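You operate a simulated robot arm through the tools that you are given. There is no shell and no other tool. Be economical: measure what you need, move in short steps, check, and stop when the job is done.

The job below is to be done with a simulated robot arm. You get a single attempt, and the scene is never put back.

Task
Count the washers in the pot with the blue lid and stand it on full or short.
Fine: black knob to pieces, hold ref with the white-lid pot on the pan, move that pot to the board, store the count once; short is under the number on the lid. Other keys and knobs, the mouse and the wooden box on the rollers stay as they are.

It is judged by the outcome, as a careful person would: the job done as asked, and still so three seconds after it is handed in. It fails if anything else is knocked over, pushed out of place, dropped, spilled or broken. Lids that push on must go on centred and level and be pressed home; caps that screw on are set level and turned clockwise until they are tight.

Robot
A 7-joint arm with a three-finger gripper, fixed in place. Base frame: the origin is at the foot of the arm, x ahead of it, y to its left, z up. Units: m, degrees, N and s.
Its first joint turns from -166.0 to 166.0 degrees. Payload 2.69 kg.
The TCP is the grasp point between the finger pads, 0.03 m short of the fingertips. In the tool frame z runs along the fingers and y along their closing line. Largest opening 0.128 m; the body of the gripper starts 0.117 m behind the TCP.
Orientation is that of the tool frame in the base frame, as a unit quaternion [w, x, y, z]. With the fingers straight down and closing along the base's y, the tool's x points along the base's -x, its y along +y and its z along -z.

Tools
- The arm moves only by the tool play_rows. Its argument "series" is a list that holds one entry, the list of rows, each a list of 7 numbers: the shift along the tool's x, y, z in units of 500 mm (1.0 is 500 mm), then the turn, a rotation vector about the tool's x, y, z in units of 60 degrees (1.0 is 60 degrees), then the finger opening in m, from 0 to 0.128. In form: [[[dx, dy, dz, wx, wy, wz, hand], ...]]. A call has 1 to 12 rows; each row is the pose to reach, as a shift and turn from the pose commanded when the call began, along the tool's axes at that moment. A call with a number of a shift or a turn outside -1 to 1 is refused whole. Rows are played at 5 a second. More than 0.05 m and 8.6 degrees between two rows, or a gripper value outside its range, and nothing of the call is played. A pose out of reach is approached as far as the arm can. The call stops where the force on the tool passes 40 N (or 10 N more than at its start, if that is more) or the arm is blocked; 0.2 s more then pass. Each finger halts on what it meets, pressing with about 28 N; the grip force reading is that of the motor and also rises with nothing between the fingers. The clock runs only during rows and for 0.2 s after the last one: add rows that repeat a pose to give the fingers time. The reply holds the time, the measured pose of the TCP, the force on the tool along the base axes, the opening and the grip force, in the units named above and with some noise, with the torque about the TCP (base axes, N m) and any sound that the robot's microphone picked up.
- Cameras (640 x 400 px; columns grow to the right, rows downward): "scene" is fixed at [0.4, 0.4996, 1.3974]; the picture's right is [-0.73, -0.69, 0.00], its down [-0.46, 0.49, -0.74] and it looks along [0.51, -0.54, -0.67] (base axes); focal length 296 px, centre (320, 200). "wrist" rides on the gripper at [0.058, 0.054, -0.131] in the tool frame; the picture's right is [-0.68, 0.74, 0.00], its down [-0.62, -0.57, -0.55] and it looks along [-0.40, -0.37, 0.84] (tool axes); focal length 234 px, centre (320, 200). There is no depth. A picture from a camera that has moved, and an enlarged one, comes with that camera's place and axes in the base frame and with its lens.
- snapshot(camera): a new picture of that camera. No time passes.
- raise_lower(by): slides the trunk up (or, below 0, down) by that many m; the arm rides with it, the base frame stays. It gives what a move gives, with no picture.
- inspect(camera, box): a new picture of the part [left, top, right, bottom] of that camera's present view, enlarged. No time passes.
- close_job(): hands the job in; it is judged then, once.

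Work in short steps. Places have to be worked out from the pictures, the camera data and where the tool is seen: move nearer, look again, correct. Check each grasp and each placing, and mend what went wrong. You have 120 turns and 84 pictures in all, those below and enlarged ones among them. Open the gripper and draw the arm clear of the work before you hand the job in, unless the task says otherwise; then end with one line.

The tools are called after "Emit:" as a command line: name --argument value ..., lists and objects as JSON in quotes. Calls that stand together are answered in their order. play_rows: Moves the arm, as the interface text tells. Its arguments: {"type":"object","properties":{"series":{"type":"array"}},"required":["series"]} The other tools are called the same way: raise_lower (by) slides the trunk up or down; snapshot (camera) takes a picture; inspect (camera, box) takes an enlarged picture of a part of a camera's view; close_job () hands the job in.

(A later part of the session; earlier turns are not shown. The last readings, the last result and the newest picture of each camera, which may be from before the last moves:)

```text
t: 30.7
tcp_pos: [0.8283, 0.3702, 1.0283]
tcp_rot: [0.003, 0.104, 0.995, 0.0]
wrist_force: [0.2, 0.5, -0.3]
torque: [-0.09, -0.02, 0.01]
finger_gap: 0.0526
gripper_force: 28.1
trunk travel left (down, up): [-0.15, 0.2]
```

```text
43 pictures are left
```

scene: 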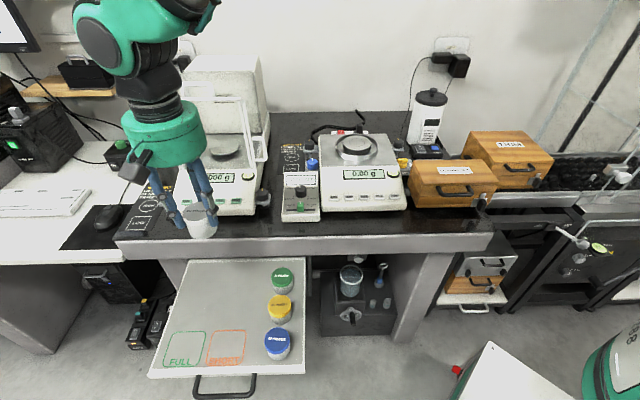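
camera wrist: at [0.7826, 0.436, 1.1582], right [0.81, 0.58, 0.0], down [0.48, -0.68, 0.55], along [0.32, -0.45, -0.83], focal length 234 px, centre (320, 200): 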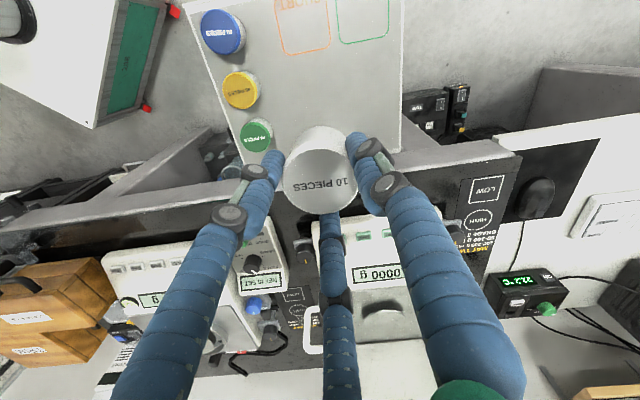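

Lids: green (0.770,0.2525), yellow (0.713,0.309), blue (0.657,0.365), tops ≈0.735, so the board is ≈0.678. The spot below the tool is free board; I lower the white pot to ~3 cm above it.

Emit:
play_rows --series '[[[0, 0, 0.09, 0, 0, 0, 0.04], [0, 0, 0.18, 0, 0, 0, 0.04], [0, 0, 0.27, 0, 0, 0, 0.04], [0, 0, 0.36, 0, 0, 0, 0.04], [0, 0, 0.45, 0, 0, 0, 0.04], [0, 0, 0.53, 0, 0, 0, 0.04], [0, 0, 0.556, 0, 0, 0, 0.04], [0, 0, 0.556, 0, 0, 0, 0.04]]]'

Emit:
inspect --camera "scene" --box '[130, 180, 330, 400]'

```text
t: 32.5
tcp_pos: [0.8323, 0.3685, 0.7519]
tcp_rot: [0.005, 0.104, 0.995, 0.001]
wrist_force: [0.0, 0.0, 7.7]
torque: [-0.17, 0.19, 0.0]
finger_gap: 0.0526
gripper_force: 28.1
trunk travel left (down, up): [-0.15, 0.2]
```

```text
1.82 times, centred on (230, 290) of scene
camera zoom: at [0.4, 0.4996, 1.3974], right [-0.73, -0.69, 0.0], down [-0.46, 0.49, -0.74], along [0.51, -0.54, -0.67], focal length 539 px, centre (484, 36)
```

zoom: 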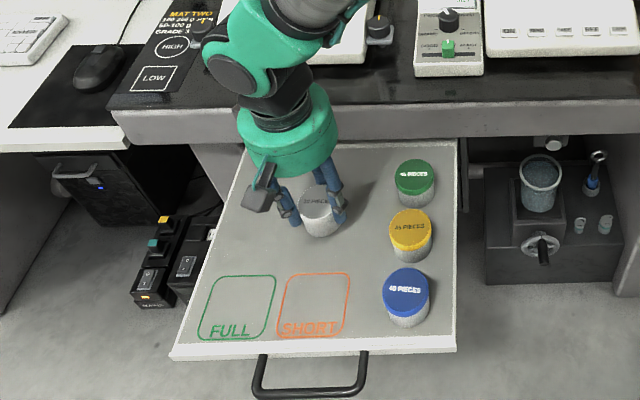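

A 7.7 N upward force suggests the pot has already met the board (≈0.71). I check closely before releasing.

Emit:
inspect --camera "scene" --box '[195, 225, 275, 285]'

Emit:
snapshot --camera "wrist"

```text
6.67 times, centred on (235, 255) of scene
camera zoom: at [0.4, 0.4996, 1.3974], right [-0.73, -0.69, 0.0], down [-0.46, 0.49, -0.74], along [0.51, -0.54, -0.67], focal length 1976 px, centre (887, -167)
```

zoom: 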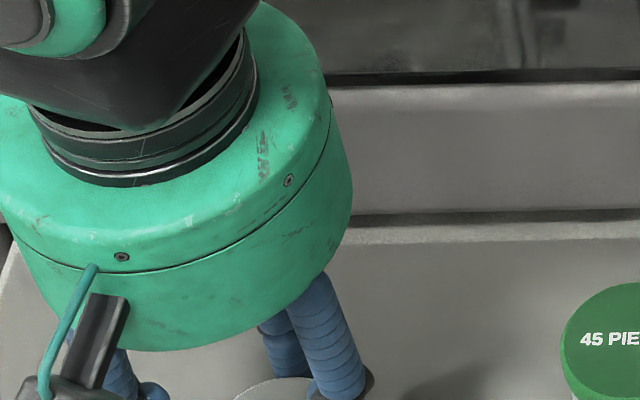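

```text
40 pictures are left
camera wrist: at [0.7843, 0.4341, 0.8818], right [0.81, 0.58, 0.01], down [0.48, -0.68, 0.55], along [0.33, -0.45, -0.83], focal length 234 px, centre (320, 200)
```

wrist: 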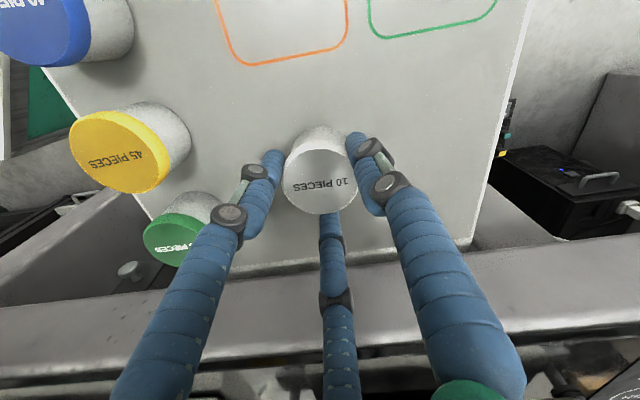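

Not conclusive; I lower another 2 mm in small steps and watch the force.

Emit:
play_rows --series '[[[0, 0, 0.002, 0, 0, 0, 0.04], [0, 0, 0.004, 0, 0, 0, 0.04], [0, 0, 0.004, 0, 0, 0, 0.04]]]'

```text
t: 33.3
tcp_pos: [0.8318, 0.3694, 0.7508]
tcp_rot: [0.005, 0.105, 0.994, 0.001]
wrist_force: [3.1, 3.5, 21.8]
torque: [-0.12, 0.17, -0.03]
finger_gap: 0.0524
gripper_force: 27.9
trunk travel left (down, up): [-0.15, 0.2]
```

Firm flat contact: the pot stands on the board (≈0.709). I relieve the load and open.

Emit:
play_rows --series '[[[0, 0, -0.004, 0, 0, 0, 0.04], [0, 0, -0.004, 0, 0, 0, 0.055], [0, 0, -0.004, 0, 0, 0, 0.065], [0, 0, -0.004, 0, 0, 0, 0.085], [0, 0, -0.004, 0, 0, 0, 0.09]]]'

Emit:
snapshot --camera "wrist"

```text
t: 34.5
tcp_pos: [0.8294, 0.3689, 0.7506]
tcp_rot: [0.003, 0.104, 0.995, 0.001]
wrist_force: [-0.8, 0.1, 0.5]
torque: [0.0, -0.04, -0.02]
finger_gap: 0.09
gripper_force: 0.0
trunk travel left (down, up): [-0.15, 0.2]
```

```text
39 pictures are left
camera wrist: at [0.7837, 0.434, 0.8802], right [0.81, 0.58, 0.0], down [0.48, -0.68, 0.55], along [0.32, -0.45, -0.83], focal length 234 px, centre (320, 200)
```

wrist: 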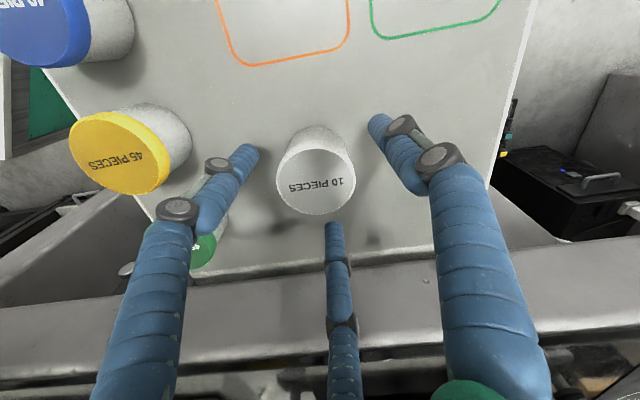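

White pot stands free. I rise and go above the blue-lid pot, around (0.66,0.367).

Emit:
play_rows --series '[[[0, 0, -0.09, 0, 0, 0, 0.09], [0, 0, -0.18, 0, 0, 0, 0.09], [0, 0, -0.27, 0, 0, 0, 0.09], [0.08, -0.018, -0.3, 0, 0, 0, 0.09], [0.16, -0.036, -0.3, 0, 0, 0, 0.09], [0.24, -0.054, -0.3, 0, 0, 0, 0.09], [0.331, -0.072, -0.3, 0, 0, 0, 0.09], [0.331, -0.072, -0.25, 0, 0, 0, 0.09], [0.331, -0.072, -0.25, 0, 0, 0, 0.09]]]'

Emit:
snapshot --camera "wrist"

Emit:
inspect --camera "scene" --box '[130, 230, 330, 400]'

```text
t: 36.5
tcp_pos: [0.6615, 0.3685, 0.8745]
tcp_rot: [0.002, 0.104, 0.995, 0.0]
wrist_force: [0.4, -0.5, 0.2]
torque: [-0.05, 0.04, -0.01]
finger_gap: 0.0901
gripper_force: 0.0
trunk travel left (down, up): [-0.15, 0.2]
```

```text
38 pictures are left
camera wrist: at [0.6148, 0.4332, 1.0042], right [0.81, 0.58, 0.0], down [0.48, -0.68, 0.55], along [0.32, -0.45, -0.83], focal length 234 px, centre (320, 200)
```

wrist: 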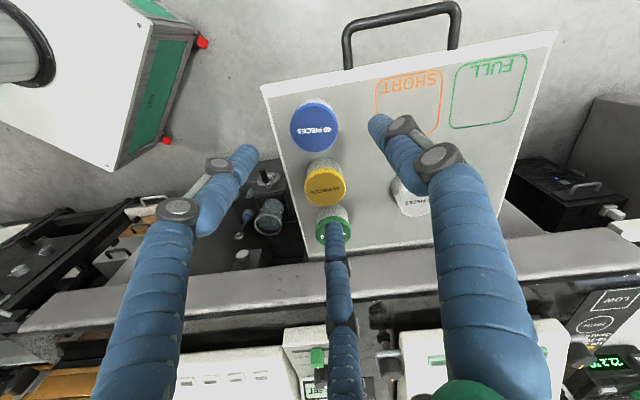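

```text
2.35 times, centred on (230, 315) of scene
camera zoom: at [0.4, 0.4996, 1.3974], right [-0.73, -0.69, 0.0], down [-0.46, 0.49, -0.74], along [0.51, -0.54, -0.67], focal length 697 px, centre (532, -71)
```

zoom: 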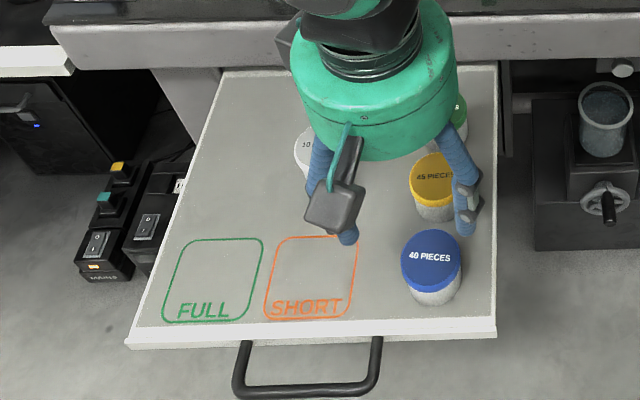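

Blue lid centre ≈(0.655,0.366). The rear finger would come down by the yellow pot, so I turn the hand 60° clockwise to put the yellow pot in a gap between fingers, and centre.

Emit:
play_rows --series '[[[0.012, -0.008, 0, 0, 0, 0.125, 0.09], [0.012, -0.008, 0, 0, 0, 0.25, 0.09], [0.012, -0.008, 0, 0, 0, 0.375, 0.085], [0.012, -0.008, 0, 0, 0, 0.5, 0.085], [0.012, -0.008, 0, 0, 0, 0.625, 0.085], [0.012, -0.008, 0, 0, 0, 0.75, 0.085], [0.012, -0.008, 0, 0, 0, 0.875, 0.085], [0.012, -0.008, 0, 0, 0, 1.0, 0.085], [0.012, -0.008, 0.06, 0, 0, 1.0, 0.085], [0.012, -0.008, 0.06, 0, 0, 1.0, 0.085]]]'

Emit:
snapshot --camera "wrist"

Emit:
inspect --camera "scene" --box '[200, 250, 330, 380]'

```text
t: 38.7
tcp_pos: [0.6531, 0.3656, 0.8433]
tcp_rot: [0.003, 0.588, 0.809, 0.001]
wrist_force: [0.9, -0.1, -0.1]
torque: [0.02, 0.03, 0.0]
finger_gap: 0.085
gripper_force: 0.0
trunk travel left (down, up): [-0.15, 0.2]
```

```text
36 pictures are left
camera wrist: at [0.6861, 0.4382, 0.9747], right [0.91, -0.42, 0.01], down [-0.35, -0.76, 0.55], along [-0.22, -0.5, -0.84], focal length 234 px, centre (320, 200)
```

wrist: 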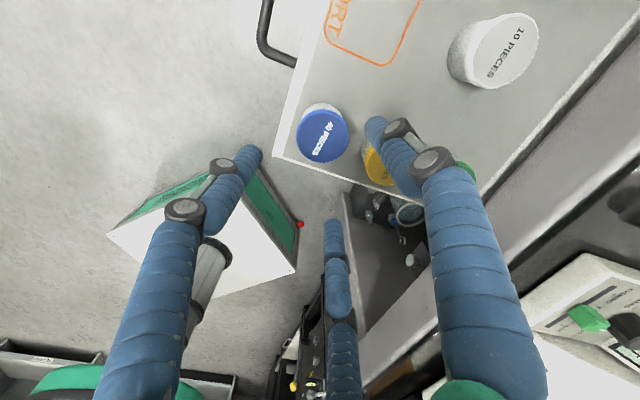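

```text
3.08 times, centred on (265, 315) of scene
camera zoom: at [0.4, 0.4996, 1.3974], right [-0.73, -0.69, 0.0], down [-0.46, 0.49, -0.74], along [0.51, -0.54, -0.67], focal length 912 px, centre (489, -154)
```

zoom: 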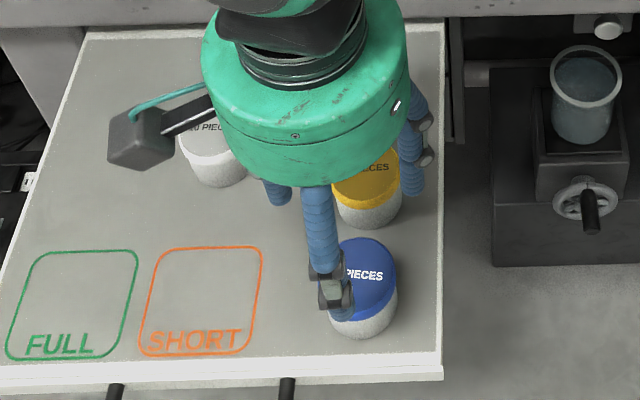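

Yellow pot lies in a finger gap; blue centre averaged (0.656,0.369). I lower around the blue pot.

Emit:
play_rows --series '[[[0.004, 0.008, 0.03, 0, 0, 0, 0.085], [0.004, 0.008, 0.08, 0, 0, 0, 0.085], [0.004, 0.008, 0.13, 0, 0, 0, 0.085], [0.004, 0.008, 0.175, 0, 0, 0, 0.085], [0.004, 0.008, 0.175, 0, 0, 0, 0.085]]]'

Emit:
snapshot --camera "wrist"

Emit:
inspect --camera "scene" --box '[200, 250, 330, 380]'

```text
t: 39.9
tcp_pos: [0.6573, 0.3694, 0.7562]
tcp_rot: [0.002, 0.589, 0.808, 0.002]
wrist_force: [0.5, -0.2, -0.1]
torque: [-0.02, 0.02, 0.01]
finger_gap: 0.0852
gripper_force: 0.2
trunk travel left (down, up): [-0.15, 0.2]
```

```text
34 pictures are left
camera wrist: at [0.6895, 0.4413, 0.8874], right [0.91, -0.42, 0.01], down [-0.35, -0.76, 0.55], along [-0.22, -0.5, -0.84], focal length 234 px, centre (320, 200)
```

wrist: 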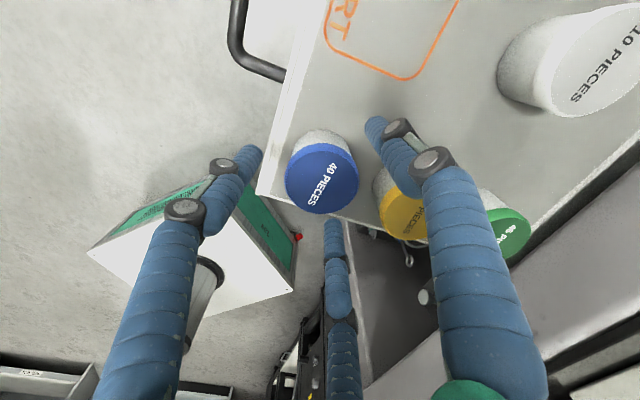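

```text
3.08 times, centred on (265, 315) of scene
camera zoom: at [0.4, 0.4996, 1.3974], right [-0.73, -0.69, 0.0], down [-0.46, 0.49, -0.74], along [0.51, -0.54, -0.67], focal length 912 px, centre (489, -154)
```

zoom: 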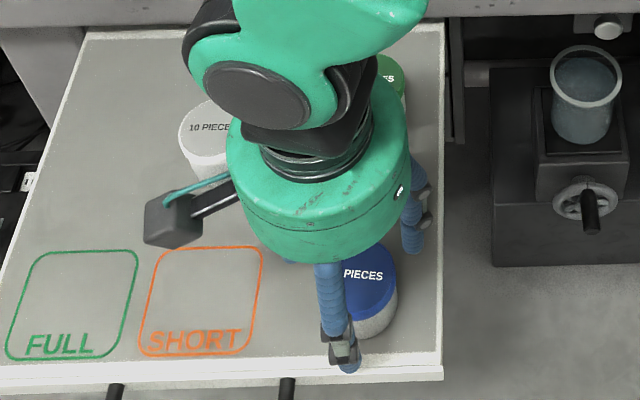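

The blue pot is centred just like the white one was. I lower 6 mm more and close.

Emit:
play_rows --series '[[[0, 0, 0.012, 0, 0, 0, 0.085], [0, 0, 0.012, 0, 0, 0, 0.065], [0, 0, 0.012, 0, 0, 0, 0.05], [0, 0, 0.012, 0, 0, 0, 0.04], [0, 0, 0.012, 0, 0, 0, 0.04], [0, 0, 0.012, 0, 0, 0, 0.04]]]'

Emit:
snapshot --camera "wrist"

```text
t: 41.3
tcp_pos: [0.6576, 0.3675, 0.7505]
tcp_rot: [0.003, 0.588, 0.809, 0.003]
wrist_force: [0.7, 0.0, 2.2]
torque: [0.01, -0.01, -0.01]
finger_gap: 0.0524
gripper_force: 27.8
trunk travel left (down, up): [-0.15, 0.2]
```

```text
32 pictures are left
camera wrist: at [0.6895, 0.4412, 0.8817], right [0.91, -0.42, 0.01], down [-0.35, -0.76, 0.55], along [-0.22, -0.5, -0.84], focal length 234 px, centre (320, 200)
```

wrist: 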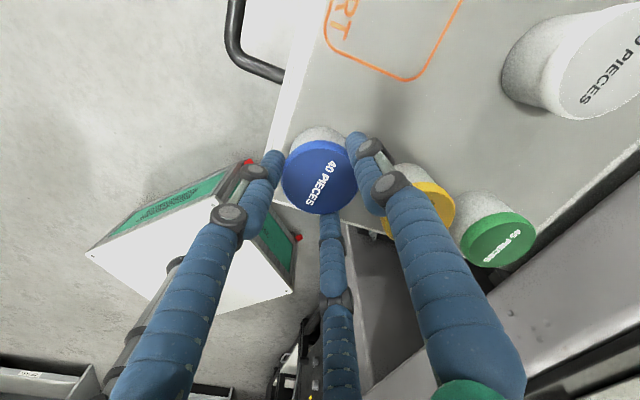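

Blue pot gripped (0.0524 m). I lift it straight up.

Emit:
play_rows --series '[[[0, 0, -0.02, 0, 0, 0, 0.04], [0, 0, -0.1, 0, 0, 0, 0.04], [0, 0, -0.19, 0, 0, 0, 0.04], [0, 0, -0.28, 0, 0, 0, 0.04], [0, 0, -0.37, 0, 0, 0, 0.04], [0, 0, -0.46, 0, 0, 0, 0.04], [0, 0, -0.56, 0, 0, 0, 0.04], [0, 0, -0.56, 0, 0, 0, 0.04]]]'

Emit:
snapshot --camera "scene"

```text
t: 43.1
tcp_pos: [0.6546, 0.3689, 1.0321]
tcp_rot: [0.003, 0.588, 0.809, 0.002]
wrist_force: [-0.3, 0.2, -1.1]
torque: [0.01, -0.03, 0.0]
finger_gap: 0.0527
gripper_force: 28.3
trunk travel left (down, up): [-0.15, 0.2]
```

```text
31 pictures are left
```

scene: 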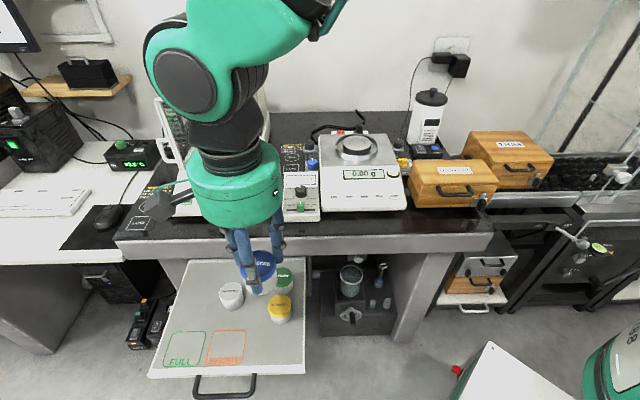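

Blue pot is in hand, others undisturbed. I carry it to above the pan, turning the hand back in the second half.

Emit:
play_rows --series '[[[-0.08, 0.005, 0, 0, 0, 0, 0.04], [-0.16, 0.01, 0, 0, 0, 0, 0.04], [-0.24, 0.015, 0, 0, 0, 0, 0.04], [-0.32, 0.02, 0, 0, 0, 0, 0.04], [-0.4, 0.025, 0, 0, 0, 0, 0.04], [-0.49, 0.031, 0, 0, 0, 0, 0.04], [-0.582, 0.037, 0, 0, 0, 0, 0.04]]]'

Emit:
play_rows --series '[[[-0.07, 0.005, 0, 0, 0, -0.125, 0.04], [-0.14, 0.01, 0, 0, 0, -0.25, 0.04], [-0.21, 0.014, 0, 0, 0, -0.375, 0.04], [-0.28, 0.018, 0, 0, 0, -0.5, 0.04], [-0.35, 0.023, 0, 0, 0, -0.625, 0.04], [-0.42, 0.027, 0, 0, 0, -0.75, 0.04], [-0.5, 0.032, 0, 0, 0, -0.875, 0.04], [-0.582, 0.037, 0, 0, 0, -1.0, 0.04], [-0.582, 0.037, 0, 0, 0, -1.0, 0.04]]]'

Emit:
inspect --camera "scene" --box '[265, 60, 435, 210]'

```text
t: 44.7
tcp_pos: [0.7643, 0.0957, 1.0332]
tcp_rot: [0.003, 0.588, 0.809, 0.002]
wrist_force: [-0.1, 0.1, -1.3]
torque: [-0.01, -0.02, -0.03]
finger_gap: 0.0529
gripper_force: 27.8
trunk travel left (down, up): [-0.15, 0.2]
```

```text
t: 46.7
tcp_pos: [0.8711, -0.1743, 1.0331]
tcp_rot: [0.003, 0.104, 0.995, 0.001]
wrist_force: [-0.7, -1.8, -1.0]
torque: [0.09, 0.01, 0.0]
finger_gap: 0.053
gripper_force: 28.1
trunk travel left (down, up): [-0.15, 0.2]
```

```text
2.67 times, centred on (350, 135) of scene
camera zoom: at [0.4, 0.4996, 1.3974], right [-0.73, -0.69, 0.0], down [-0.46, 0.49, -0.74], along [0.51, -0.54, -0.67], focal length 790 px, centre (240, 373)
```

zoom: 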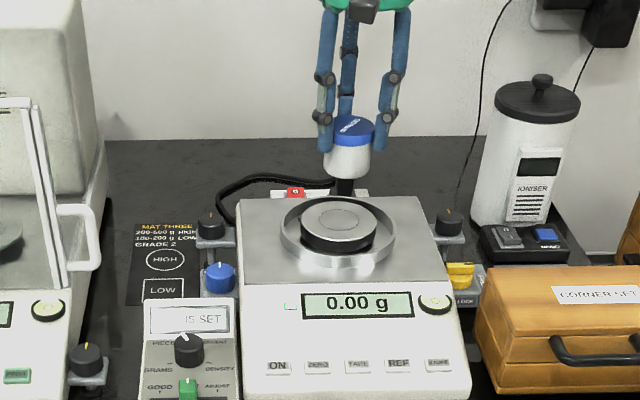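

Positioned over the pan. I lower to just above contact, then in 1 mm steps.

Emit:
play_rows --series '[[[0.0, 0, 0.06, 0, 0, 0, 0.04], [0.0, 0, 0.12, 0, 0, 0, 0.04], [0, 0, 0.16, 0, 0, 0, 0.04], [0, 0, 0.176, 0, 0, 0, 0.04], [0, 0, 0.18, 0, 0, 0, 0.04], [0, 0, 0.183, 0, 0, 0, 0.04], [0, 0, 0.183, 0, 0, 0, 0.04]]]'

Emit:
inspect --camera "scene" --box '[265, 80, 435, 210]'

```text
t: 48.3
tcp_pos: [0.8714, -0.1725, 0.9412]
tcp_rot: [0.003, 0.104, 0.995, 0.002]
wrist_force: [0.1, -0.9, -2.4]
torque: [0.0, 0.02, 0.01]
finger_gap: 0.0519
gripper_force: 27.7
trunk travel left (down, up): [-0.15, 0.2]
```

```text
3.08 times, centred on (350, 145) of scene
camera zoom: at [0.4, 0.4996, 1.3974], right [-0.73, -0.69, 0.0], down [-0.46, 0.49, -0.74], along [0.51, -0.54, -0.67], focal length 912 px, centre (228, 369)
```

zoom: 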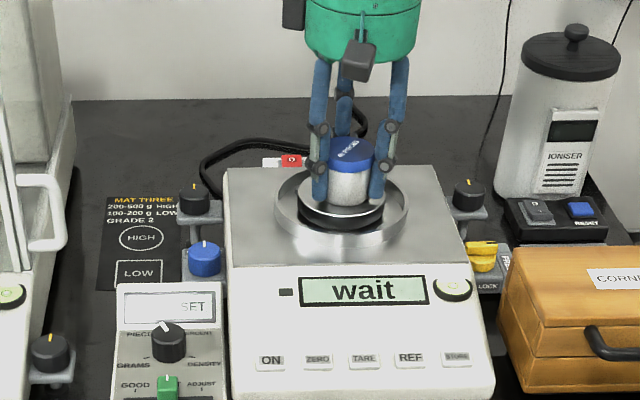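

Display says "wait": the pan is just being touched. I lower 1 mm more.

Emit:
play_rows --series '[[[0, 0, 0.002, 0, 0, 0, 0.04], [0, 0, 0.002, 0, 0, 0, 0.04]]]'

```text
t: 48.9
tcp_pos: [0.8716, -0.173, 0.9404]
tcp_rot: [0.003, 0.104, 0.995, 0.001]
wrist_force: [0.4, -0.5, -1.3]
torque: [-0.01, 0.04, 0.01]
finger_gap: 0.0521
gripper_force: 27.5
trunk travel left (down, up): [-0.15, 0.2]
```

Emit:
play_rows --series '[[[0, 0, 0.002, 0, 0, 0, 0.04], [0, 0, 0.003, 0, 0, 0, 0.04], [0, 0, 0.003, 0, 0, 0, 0.04]]]'

Emit:
inspect --camera "scene" --box '[305, 100, 415, 190]'

```text
t: 49.7
tcp_pos: [0.871, -0.1733, 0.9387]
tcp_rot: [0.004, 0.105, 0.994, 0.0]
wrist_force: [0.0, -0.4, 5.6]
torque: [0.0, 0.1, 0.01]
finger_gap: 0.052
gripper_force: 28.0
trunk travel left (down, up): [-0.15, 0.2]
```

```text
4.44 times, centred on (360, 145) of scene
camera zoom: at [0.4, 0.4996, 1.3974], right [-0.73, -0.69, 0.0], down [-0.46, 0.49, -0.74], along [0.51, -0.54, -0.67], focal length 1317 px, centre (142, 444)
```

zoom: 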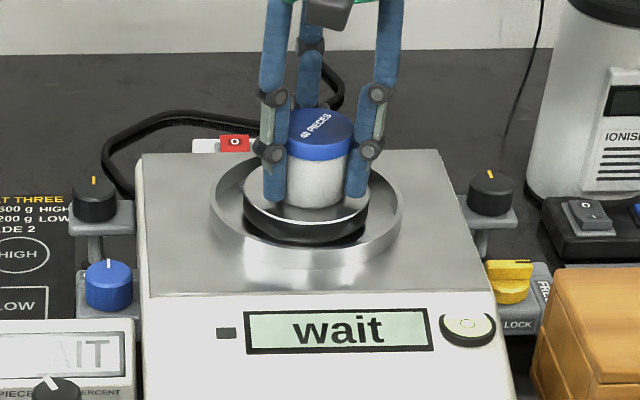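

Pot rests on the pan with ~6 N. I back off 1 mm, open to 0.085 m and rise clear.

Emit:
play_rows --series '[[[0, 0, -0.002, 0, 0, 0, 0.045], [0, 0, -0.002, 0, 0, 0, 0.06], [0, 0, -0.002, 0, 0, 0, 0.08], [0, 0, -0.002, 0, 0, 0, 0.085], [0, 0, -0.08, 0, 0, 0, 0.085], [0, 0, -0.17, 0, 0, 0, 0.085], [0, 0, -0.24, 0, 0, 0, 0.085], [0, 0, -0.24, 0, 0, 0, 0.085]]]'

Emit:
inspect --camera "scene" --box '[265, 80, 435, 210]'

Emit:
snapshot --camera "wrist"

```text
t: 51.5
tcp_pos: [0.8694, -0.1735, 1.0593]
tcp_rot: [0.003, 0.105, 0.994, 0.001]
wrist_force: [0.4, 0.6, 1.2]
torque: [0.01, -0.02, 0.0]
finger_gap: 0.0849
gripper_force: 0.0
trunk travel left (down, up): [-0.15, 0.2]
```

```text
3.08 times, centred on (350, 145) of scene
camera zoom: at [0.4, 0.4996, 1.3974], right [-0.73, -0.69, 0.0], down [-0.46, 0.49, -0.74], along [0.51, -0.54, -0.67], focal length 912 px, centre (228, 369)
```

zoom: 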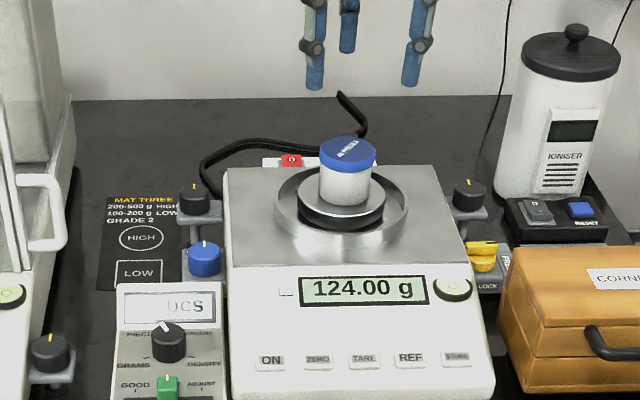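

```text
26 pictures are left
camera wrist: at [0.8231, -0.1083, 1.189], right [0.81, 0.58, 0.01], down [0.48, -0.68, 0.55], along [0.32, -0.45, -0.83], focal length 234 px, centre (320, 200)
```

wrist: 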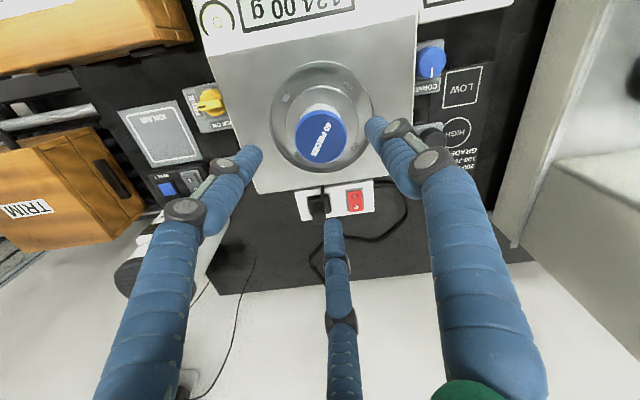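

Balance reads 124.00 g and the box shows a count "PCS". I move over the STORE key (≈(0.674,-0.087)) with fingers closed, and read the box from there.

Emit:
play_rows --series '[[[0.08, 0.017, 0, 0, 0, 0, 0.085], [0.16, 0.034, 0, 0, 0, 0, 0.04], [0.24, 0.051, 0, 0, 0, 0, 0.0], [0.33, 0.07, 0, 0, 0, 0, 0.0], [0.418, 0.087, 0, 0, 0, 0, 0.0], [0.418, 0.087, 0.08, 0, 0, 0, 0.0], [0.418, 0.087, 0.16, 0, 0, 0, 0.0], [0.418, 0.087, 0.24, 0, 0, 0, 0.0], [0.418, 0.087, 0.24, 0, 0, 0, 0.0]]]'

Emit:
snapshot --camera "wrist"

Emit:
inspect --camera "scene" --box '[330, 140, 430, 220]'

```text
t: 53.5
tcp_pos: [0.677, -0.0879, 0.9363]
tcp_rot: [0.003, 0.105, 0.995, 0.0]
wrist_force: [0.0, -0.5, 0.1]
torque: [0.04, -0.01, -0.01]
finger_gap: 0.0021
gripper_force: 27.6
trunk travel left (down, up): [-0.15, 0.2]
```

```text
25 pictures are left
camera wrist: at [0.6301, -0.0235, 1.0664], right [0.81, 0.58, 0.01], down [0.48, -0.68, 0.55], along [0.32, -0.45, -0.83], focal length 234 px, centre (320, 200)
```

wrist: 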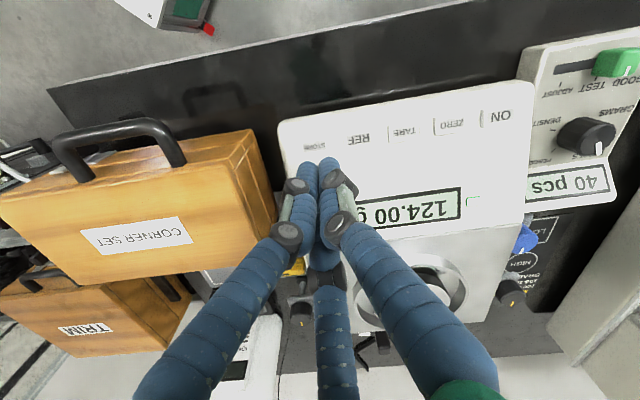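

```text
5.00 times, centred on (380, 180) of scene
camera zoom: at [0.4, 0.4996, 1.3974], right [-0.73, -0.69, 0.0], down [-0.46, 0.49, -0.74], along [0.51, -0.54, -0.67], focal length 1482 px, centre (20, 300)
```

zoom: 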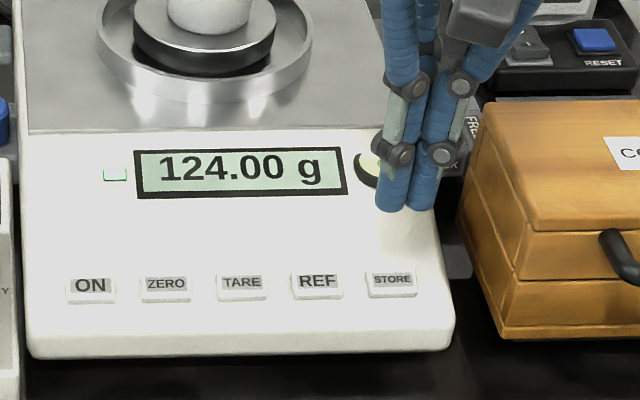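

I zoom in on the box display to confirm the count.

Emit:
inspect --camera "wrist" --box '[500, 130, 640, 230]'

Emit:
inspect --camera "wrist" --box '[260, 100, 400, 200]'

```text
4.00 times, centred on (570, 180) of wrist
camera zoom: at [0.6301, -0.0235, 1.0664], right [0.81, 0.58, 0.01], down [0.48, -0.68, 0.55], along [0.32, -0.45, -0.83], focal length 937 px, centre (-680, 280)
```

zoom: 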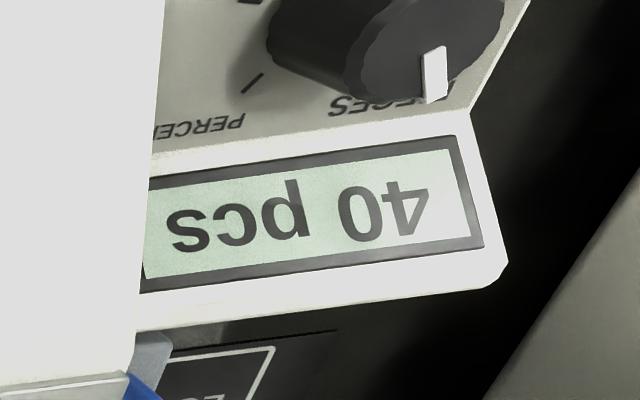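

```text
4.00 times, centred on (330, 150) of wrist
camera zoom: at [0.6301, -0.0235, 1.0664], right [0.81, 0.58, 0.01], down [0.48, -0.68, 0.55], along [0.32, -0.45, -0.83], focal length 937 px, centre (280, 400)
```

zoom: 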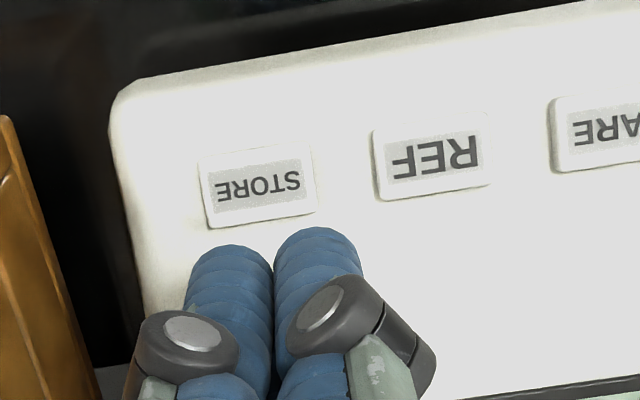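

Count is 40, lid says 40, so it is FULL. Now I press STORE once: down in small steps, briefly held, and back up.

Emit:
play_rows --series '[[[0.001, -0.004, 0.05, 0, 0, 0, 0.0], [0.001, -0.004, 0.09, 0, 0, 0, 0.0], [0.001, -0.004, 0.104, 0, 0, 0, 0.0], [0.001, -0.004, 0.108, 0, 0, 0, 0.0], [0.001, -0.004, 0.111, 0, 0, 0, 0.0], [0.001, -0.004, 0.114, 0, 0, 0, 0.0], [0.001, -0.004, 0.116, 0, 0, 0, 0.0], [0.001, -0.004, 0.117, 0, 0, 0, 0.0]]]'

```text
t: 55.3
tcp_pos: [0.6761, -0.0887, 0.8796]
tcp_rot: [0.004, 0.105, 0.994, 0.001]
wrist_force: [1.7, -0.7, 3.3]
torque: [-0.01, -0.03, 0.0]
finger_gap: 0.0022
gripper_force: 27.5
trunk travel left (down, up): [-0.15, 0.2]
heard: click
```

STORE clicked once. I lift straight off and check the displays.

Emit:
play_rows --series '[[[0, 0, -0.03, 0, 0, 0, 0.0], [0, 0, -0.11, 0, 0, 0, 0.0], [0, 0, -0.2, 0, 0, 0, 0.0], [0, 0, -0.29, 0, 0, 0, 0.0], [0, 0, -0.37, 0, 0, 0, 0.04], [0, 0, -0.37, 0, 0, 0, 0.085]]]'

Emit:
snapshot --camera "wrist"

Emit:
inspect --camera "scene" --box '[275, 130, 415, 220]'

```text
t: 56.7
tcp_pos: [0.6738, -0.0902, 1.0657]
tcp_rot: [0.004, 0.104, 0.995, 0.001]
wrist_force: [0.1, -0.6, -0.1]
torque: [0.02, -0.02, -0.02]
finger_gap: 0.0852
gripper_force: 0.0
trunk travel left (down, up): [-0.15, 0.2]
```

```text
21 pictures are left
camera wrist: at [0.6271, -0.0245, 1.1946], right [0.81, 0.58, 0.01], down [0.48, -0.68, 0.55], along [0.32, -0.45, -0.83], focal length 234 px, centre (320, 200)
```

wrist: 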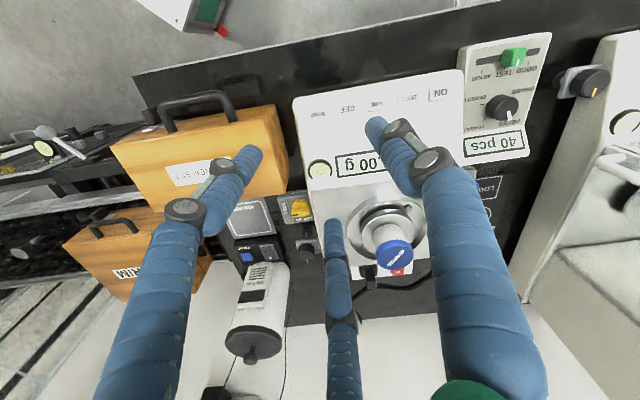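

```text
4.44 times, centred on (345, 175) of scene
camera zoom: at [0.4, 0.4996, 1.3974], right [-0.73, -0.69, 0.0], down [-0.46, 0.49, -0.74], along [0.51, -0.54, -0.67], focal length 1317 px, centre (209, 311)
```

zoom: 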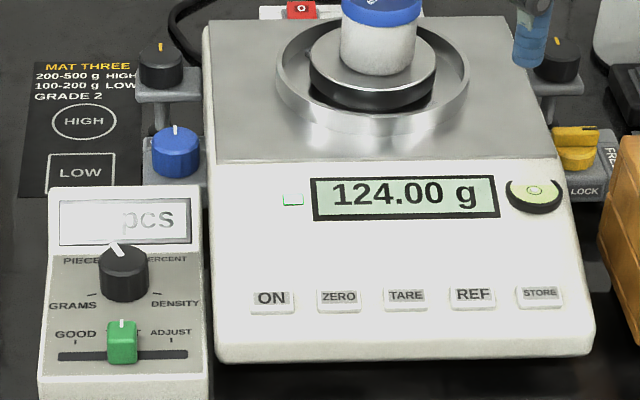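

Click heard, count 40 pcs displayed, pot still on the pan. I go back and pick the blue pot up at the same pose I released it.

Emit:
play_rows --series '[[[-0.084, -0.016, 0, 0, 0, 0, 0.085], [-0.168, -0.032, 0, 0, 0, 0, 0.085], [-0.252, -0.049, 0, 0, 0, 0, 0.085], [-0.336, -0.065, 0, 0, 0, 0, 0.085], [-0.42, -0.081, 0, 0, 0, 0, 0.085], [-0.42, -0.081, 0, 0, 0, 0, 0.085]]]'

Emit:
snapshot --camera "wrist"

```text
t: 58.1
tcp_pos: [0.8722, -0.1735, 1.0644]
tcp_rot: [0.002, 0.104, 0.995, 0.0]
wrist_force: [1.3, -0.7, -0.3]
torque: [0.01, 0.02, -0.01]
finger_gap: 0.0853
gripper_force: 0.1
trunk travel left (down, up): [-0.15, 0.2]
```

```text
19 pictures are left
camera wrist: at [0.8257, -0.1083, 1.1945], right [0.81, 0.58, 0.0], down [0.48, -0.68, 0.55], along [0.32, -0.45, -0.83], focal length 234 px, centre (320, 200)
```

wrist: 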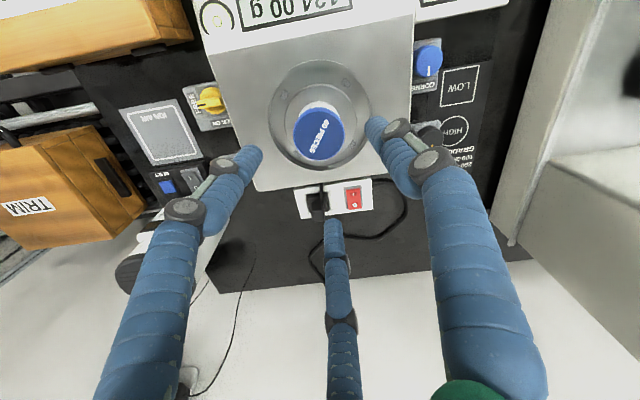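

The view matches the one at release, so the hand is centred. I lower and close on the pot.

Emit:
play_rows --series '[[[0, 0, 0.06, 0, 0, 0, 0.085], [0, 0, 0.12, 0, 0, 0, 0.085], [0, 0, 0.18, 0, 0, 0, 0.085], [0, 0, 0.23, 0, 0, 0, 0.085], [0, 0, 0.25, 0, 0, 0, 0.085], [0, 0, 0.25, 0, 0, 0, 0.065], [0, 0, 0.25, 0, 0, 0, 0.05], [0, 0, 0.25, 0, 0, 0, 0.04], [0, 0, 0.25, 0, 0, 0, 0.04], [0, 0, 0.25, 0, 0, 0, 0.04]]]'

```text
t: 60.3
tcp_pos: [0.8715, -0.1714, 0.9405]
tcp_rot: [0.002, 0.105, 0.995, 0.001]
wrist_force: [-0.9, 0.4, -0.1]
torque: [0.0, -0.01, -0.02]
finger_gap: 0.0518
gripper_force: 28.1
trunk travel left (down, up): [-0.15, 0.2]
```

Gripped. I lift and carry the blue pot toward FULL, centre about (0.806,0.512).

Emit:
play_rows --series '[[[0, 0, -0.02, 0, 0, 0, 0.04], [0, 0, -0.1, 0, 0, 0, 0.04], [0, 0, -0.18, 0, 0, 0, 0.04], [0.026, 0.082, -0.18, 0, 0, 0, 0.04], [0.052, 0.164, -0.18, 0, 0, 0, 0.04], [0.078, 0.246, -0.18, 0, 0, 0, 0.04], [0.104, 0.328, -0.18, 0, 0, 0, 0.04], [0.13, 0.41, -0.18, 0, 0, 0, 0.04], [0.156, 0.492, -0.18, 0, 0, 0, 0.04], [0.182, 0.574, -0.18, 0, 0, 0, 0.04], [0.207, 0.655, -0.18, 0, 0, 0, 0.04]]]'

Emit:
play_rows --series '[[[0.026, 0.082, 0, 0, 0, 0, 0.04], [0.052, 0.164, 0, 0, 0, 0, 0.04], [0.078, 0.246, 0, 0, 0, 0, 0.04], [0.104, 0.328, 0, 0, 0, 0, 0.04], [0.13, 0.41, 0, 0, 0, 0, 0.04], [0.156, 0.492, 0, 0, 0, 0, 0.04], [0.182, 0.574, 0, 0, 0, 0, 0.04], [0.207, 0.655, 0, 0, 0, 0, 0.04], [0.207, 0.655, 0.08, 0, 0, 0, 0.04], [0.207, 0.655, 0.17, 0, 0, 0, 0.04], [0.207, 0.655, 0.26, 0, 0, 0, 0.04], [0.207, 0.655, 0.26, 0, 0, 0, 0.04]]]'

Emit:
snapshot --camera "wrist"

Emit:
snapshot --camera "scene"

```text
t: 62.7
tcp_pos: [0.8389, 0.1699, 1.0296]
tcp_rot: [0.003, 0.104, 0.995, 0.001]
wrist_force: [0.4, 0.2, -1.2]
torque: [0.0, 0.01, -0.02]
finger_gap: 0.0518
gripper_force: 27.9
trunk travel left (down, up): [-0.15, 0.2]
```

```text
t: 65.3
tcp_pos: [0.8079, 0.512, 0.8977]
tcp_rot: [0.003, 0.105, 0.994, 0.0]
wrist_force: [0.7, -0.4, -2.0]
torque: [-0.03, 0.01, 0.0]
finger_gap: 0.0519
gripper_force: 28.3
trunk travel left (down, up): [-0.15, 0.2]
```

```text
18 pictures are left
camera wrist: at [0.7609, 0.5769, 1.0278], right [0.81, 0.58, 0.0], down [0.48, -0.68, 0.55], along [0.32, -0.45, -0.83], focal length 234 px, centre (320, 200)
```

wrist: 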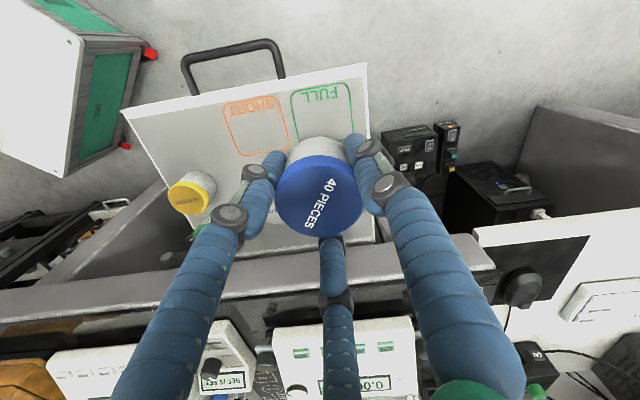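

```text
17 pictures are left
```

scene: 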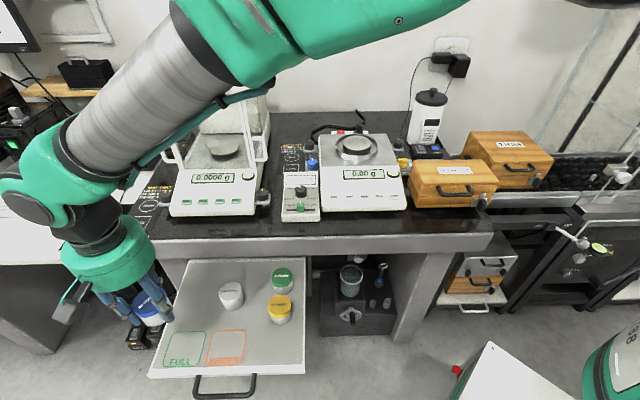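

FULL is beneath the pot (centre ≈(0.807,0.514)). I lower to ~5 mm above the board.

Emit:
play_rows --series '[[[0, 0.004, 0.08, 0, 0, 0, 0.04], [0, 0.004, 0.16, 0, 0, 0, 0.04], [0, 0.004, 0.23, 0, 0, 0, 0.04], [0, 0.004, 0.27, 0, 0, 0, 0.04], [0, 0.004, 0.28, 0, 0, 0, 0.04], [0, 0.004, 0.28, 0, 0, 0, 0.04]]]'

Emit:
snapshot --camera "wrist"

Emit:
inspect --camera "scene" --box '[90, 240, 320, 400]'

```text
t: 66.7
tcp_pos: [0.807, 0.513, 0.7588]
tcp_rot: [0.005, 0.104, 0.995, 0.0]
wrist_force: [0.4, -0.7, -1.2]
torque: [-0.01, -0.02, -0.02]
finger_gap: 0.052
gripper_force: 27.7
trunk travel left (down, up): [-0.15, 0.2]
```

```text
16 pictures are left
camera wrist: at [0.7605, 0.5782, 0.8885], right [0.81, 0.58, 0.01], down [0.48, -0.68, 0.55], along [0.32, -0.45, -0.83], focal length 234 px, centre (320, 200)
```

wrist: 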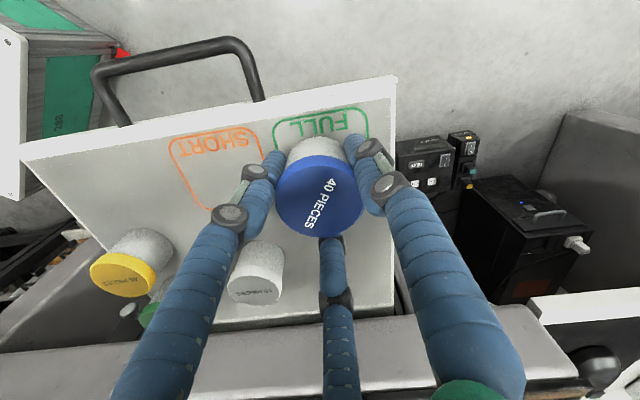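

```text
2.50 times, centred on (205, 320) of scene
camera zoom: at [0.4, 0.4996, 1.3974], right [-0.73, -0.69, 0.0], down [-0.46, 0.49, -0.74], along [0.51, -0.54, -0.67], focal length 741 px, centre (608, -100)
```

zoom: 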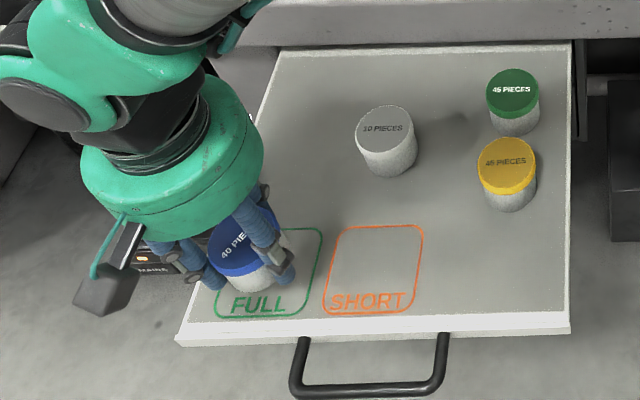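

The two views differ by several mm, so I zoom in on each to judge centring within the FULL outline.

Emit:
inspect --camera "wrist" --box '[240, 80, 400, 180]'

Emit:
inspect --camera "scene" --box '[150, 310, 230, 375]'

```text
4.00 times, centred on (320, 130) of wrist
camera zoom: at [0.7605, 0.5782, 0.8885], right [0.81, 0.58, 0.01], down [0.48, -0.68, 0.55], along [0.32, -0.45, -0.83], focal length 937 px, centre (320, 480)
```

zoom: 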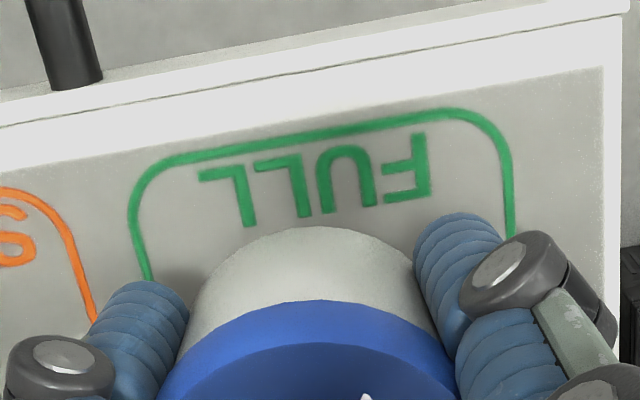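

```text
6.15 times, centred on (190, 342) of scene
camera zoom: at [0.4, 0.4996, 1.3974], right [-0.73, -0.69, 0.0], down [-0.46, 0.49, -0.74], along [0.51, -0.54, -0.67], focal length 1824 px, centre (1120, -677)
```

zoom: 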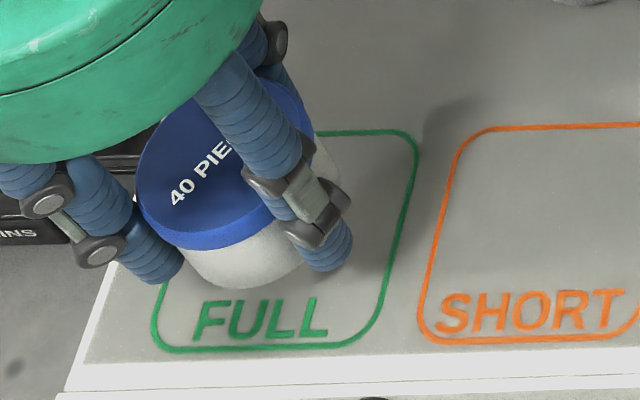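

Both close-ups show the pot well inside the outline with margins on all sides. I lower it onto the board in 1 mm steps.

Emit:
play_rows --series '[[[0, 0, 0.004, 0, 0, 0, 0.04], [0, 0, 0.008, 0, 0, 0, 0.04], [0, 0, 0.011, 0, 0, 0, 0.04], [0, 0, 0.013, 0, 0, 0, 0.04], [0, 0, 0.015, 0, 0, 0, 0.04], [0, 0, 0.015, 0, 0, 0, 0.04]]]'

```text
t: 68.1
tcp_pos: [0.8073, 0.513, 0.7517]
tcp_rot: [0.003, 0.105, 0.994, 0.0]
wrist_force: [-0.3, 0.2, -1.4]
torque: [-0.01, 0.02, -0.03]
finger_gap: 0.0521
gripper_force: 28.2
trunk travel left (down, up): [-0.15, 0.2]
```

Still hanging free (-1.4 N). I continue gently.

Emit:
play_rows --series '[[[0, 0, 0.002, 0, 0, 0, 0.04], [0, 0, 0.004, 0, 0, 0, 0.04], [0, 0, 0.004, 0, 0, 0, 0.04]]]'

```text
t: 68.9
tcp_pos: [0.8075, 0.514, 0.7495]
tcp_rot: [0.003, 0.105, 0.994, 0.0]
wrist_force: [0.2, -0.3, -1.0]
torque: [0.0, 0.04, -0.01]
finger_gap: 0.0518
gripper_force: 27.9
trunk travel left (down, up): [-0.15, 0.2]
```

Emit:
play_rows --series '[[[0, 0, 0.002, 0, 0, 0, 0.04], [0, 0, 0.004, 0, 0, 0, 0.04], [0, 0, 0.004, 0, 0, 0, 0.04]]]'

```text
t: 69.7
tcp_pos: [0.806, 0.5127, 0.7474]
tcp_rot: [0.003, 0.104, 0.995, 0.001]
wrist_force: [-0.1, -0.5, -1.6]
torque: [0.0, 0.01, 0.01]
finger_gap: 0.0519
gripper_force: 27.8
trunk travel left (down, up): [-0.15, 0.2]
```

Still no contact at 0.7474; I continue 1 mm at a time up to 3 mm.

Emit:
play_rows --series '[[[0, 0, 0.002, 0, 0, 0, 0.04], [0, 0, 0.004, 0, 0, 0, 0.04], [0, 0, 0.006, 0, 0, 0, 0.04], [0, 0, 0.006, 0, 0, 0, 0.04]]]'

Emit:
inspect --camera "wrist" --box '[240, 80, 400, 180]'

```text
t: 70.7
tcp_pos: [0.8078, 0.5117, 0.7455]
tcp_rot: [0.004, 0.104, 0.995, 0.0]
wrist_force: [-1.0, -0.1, -1.4]
torque: [-0.02, -0.01, 0.04]
finger_gap: 0.052
gripper_force: 28.2
trunk travel left (down, up): [-0.15, 0.2]
```

```text
4.00 times, centred on (320, 130) of wrist
camera zoom: at [0.7608, 0.5778, 0.8747], right [0.81, 0.58, 0.0], down [0.48, -0.68, 0.55], along [0.32, -0.45, -0.83], focal length 937 px, centre (320, 480)
```

zoom: 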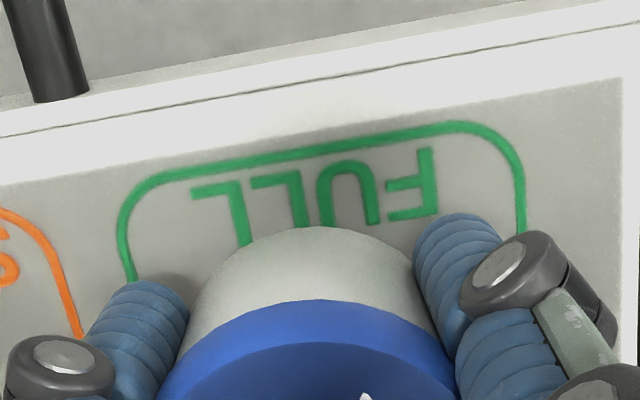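

No contact yet, and the outline still shows a gap. I check from the scene camera before going further.

Emit:
inspect --camera "scene" --box '[130, 290, 250, 385]'

```text
4.21 times, centred on (190, 338) of scene
camera zoom: at [0.4, 0.4996, 1.3974], right [-0.73, -0.69, 0.0], down [-0.46, 0.49, -0.74], along [0.51, -0.54, -0.67], focal length 1248 px, centre (867, -379)
```

zoom: 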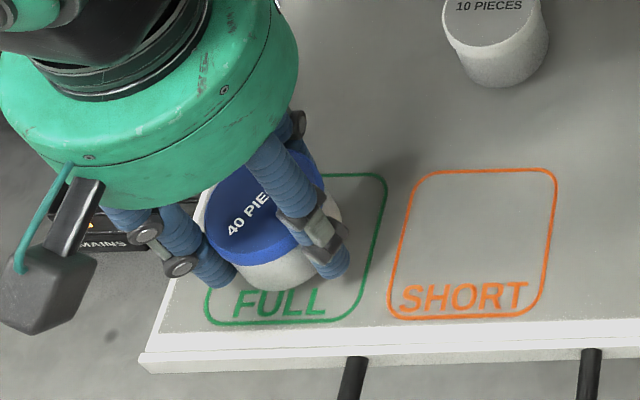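

I shift 5 mm toward the back of the outline and continue down 3 mm.

Emit:
play_rows --series '[[[-0.008, -0.0054, 0, 0, 0, 0, 0.04], [-0.008, -0.0054, 0.002, 0, 0, 0, 0.04], [-0.008, -0.0054, 0.004, 0, 0, 0, 0.04], [-0.008, -0.0054, 0.006, 0, 0, 0, 0.04], [-0.008, -0.0054, 0.006, 0, 0, 0, 0.04]]]'

```text
t: 71.9
tcp_pos: [0.8113, 0.5092, 0.7421]
tcp_rot: [0.004, 0.104, 0.995, 0.001]
wrist_force: [-0.2, 0.0, -1.5]
torque: [-0.01, 0.0, 0.0]
finger_gap: 0.052
gripper_force: 28.3
trunk travel left (down, up): [-0.15, 0.2]
```

Emit:
play_rows --series '[[[0, 0, 0.002, 0, 0, 0, 0.04], [0, 0, 0.004, 0, 0, 0, 0.04], [0, 0, 0.006, 0, 0, 0, 0.04], [0, 0, 0.006, 0, 0, 0, 0.04]]]'

```text
t: 72.9
tcp_pos: [0.8116, 0.5097, 0.7383]
tcp_rot: [0.003, 0.104, 0.995, 0.0]
wrist_force: [0.0, 0.4, -2.0]
torque: [-0.01, 0.0, 0.01]
finger_gap: 0.0522
gripper_force: 28.4
trunk travel left (down, up): [-0.15, 0.2]
```

Re-deriving from the lid's place in the wrist view: the pot now sits higher in the hand (lid ≈6 mm above the TCP), board ≈0.68, so about 9 mm remain. I continue in 1 mm steps.

Emit:
play_rows --series '[[[0, 0, 0.004, 0, 0, 0, 0.04], [0, 0, 0.008, 0, 0, 0, 0.04], [0, 0, 0.01, 0, 0, 0, 0.04], [0, 0, 0.012, 0, 0, 0, 0.04], [0, 0, 0.012, 0, 0, 0, 0.04]]]'

Emit:
inspect --camera "wrist" --box '[220, 80, 420, 220]'

Emit:
inspect --camera "scene" --box '[150, 300, 250, 380]'

```text
t: 74.1
tcp_pos: [0.811, 0.5096, 0.7321]
tcp_rot: [0.004, 0.104, 0.995, 0.0]
wrist_force: [-0.1, -0.9, -1.6]
torque: [0.0, 0.02, 0.0]
finger_gap: 0.0519
gripper_force: 28.0
trunk travel left (down, up): [-0.15, 0.2]
```

```text
2.86 times, centred on (320, 150) of wrist
camera zoom: at [0.7642, 0.5746, 0.8625], right [0.81, 0.58, 0.01], down [0.48, -0.68, 0.55], along [0.32, -0.45, -0.83], focal length 669 px, centre (320, 343)
```

zoom: 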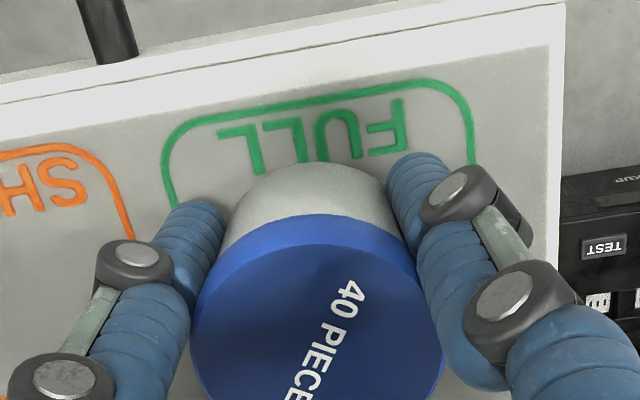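

```text
5.00 times, centred on (200, 340) of scene
camera zoom: at [0.4, 0.4996, 1.3974], right [-0.73, -0.69, 0.0], down [-0.46, 0.49, -0.74], along [0.51, -0.54, -0.67], focal length 1482 px, centre (920, -500)
```

zoom: 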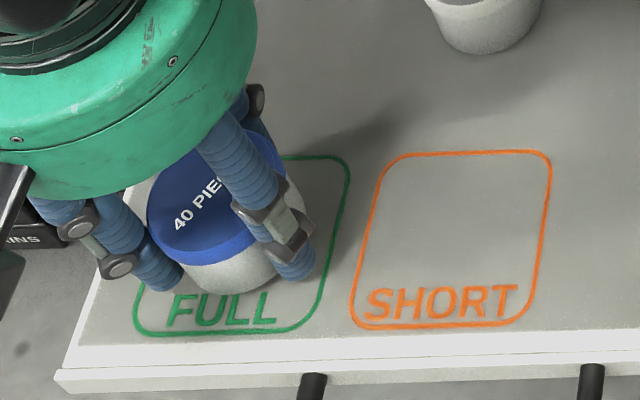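

The pot looks well inside FULL in both views. I keep lowering.

Emit:
play_rows --series '[[[0, 0, 0.002, 0, 0, 0, 0.04], [0, 0, 0.004, 0, 0, 0, 0.04], [0, 0, 0.006, 0, 0, 0, 0.04], [0, 0, 0.006, 0, 0, 0, 0.04]]]'

```text
t: 75.1
tcp_pos: [0.8107, 0.5104, 0.7293]
tcp_rot: [0.004, 0.105, 0.995, 0.0]
wrist_force: [-0.1, 0.4, -0.2]
torque: [0.0, 0.0, -0.01]
finger_gap: 0.0523
gripper_force: 27.4
trunk travel left (down, up): [-0.15, 0.2]
```

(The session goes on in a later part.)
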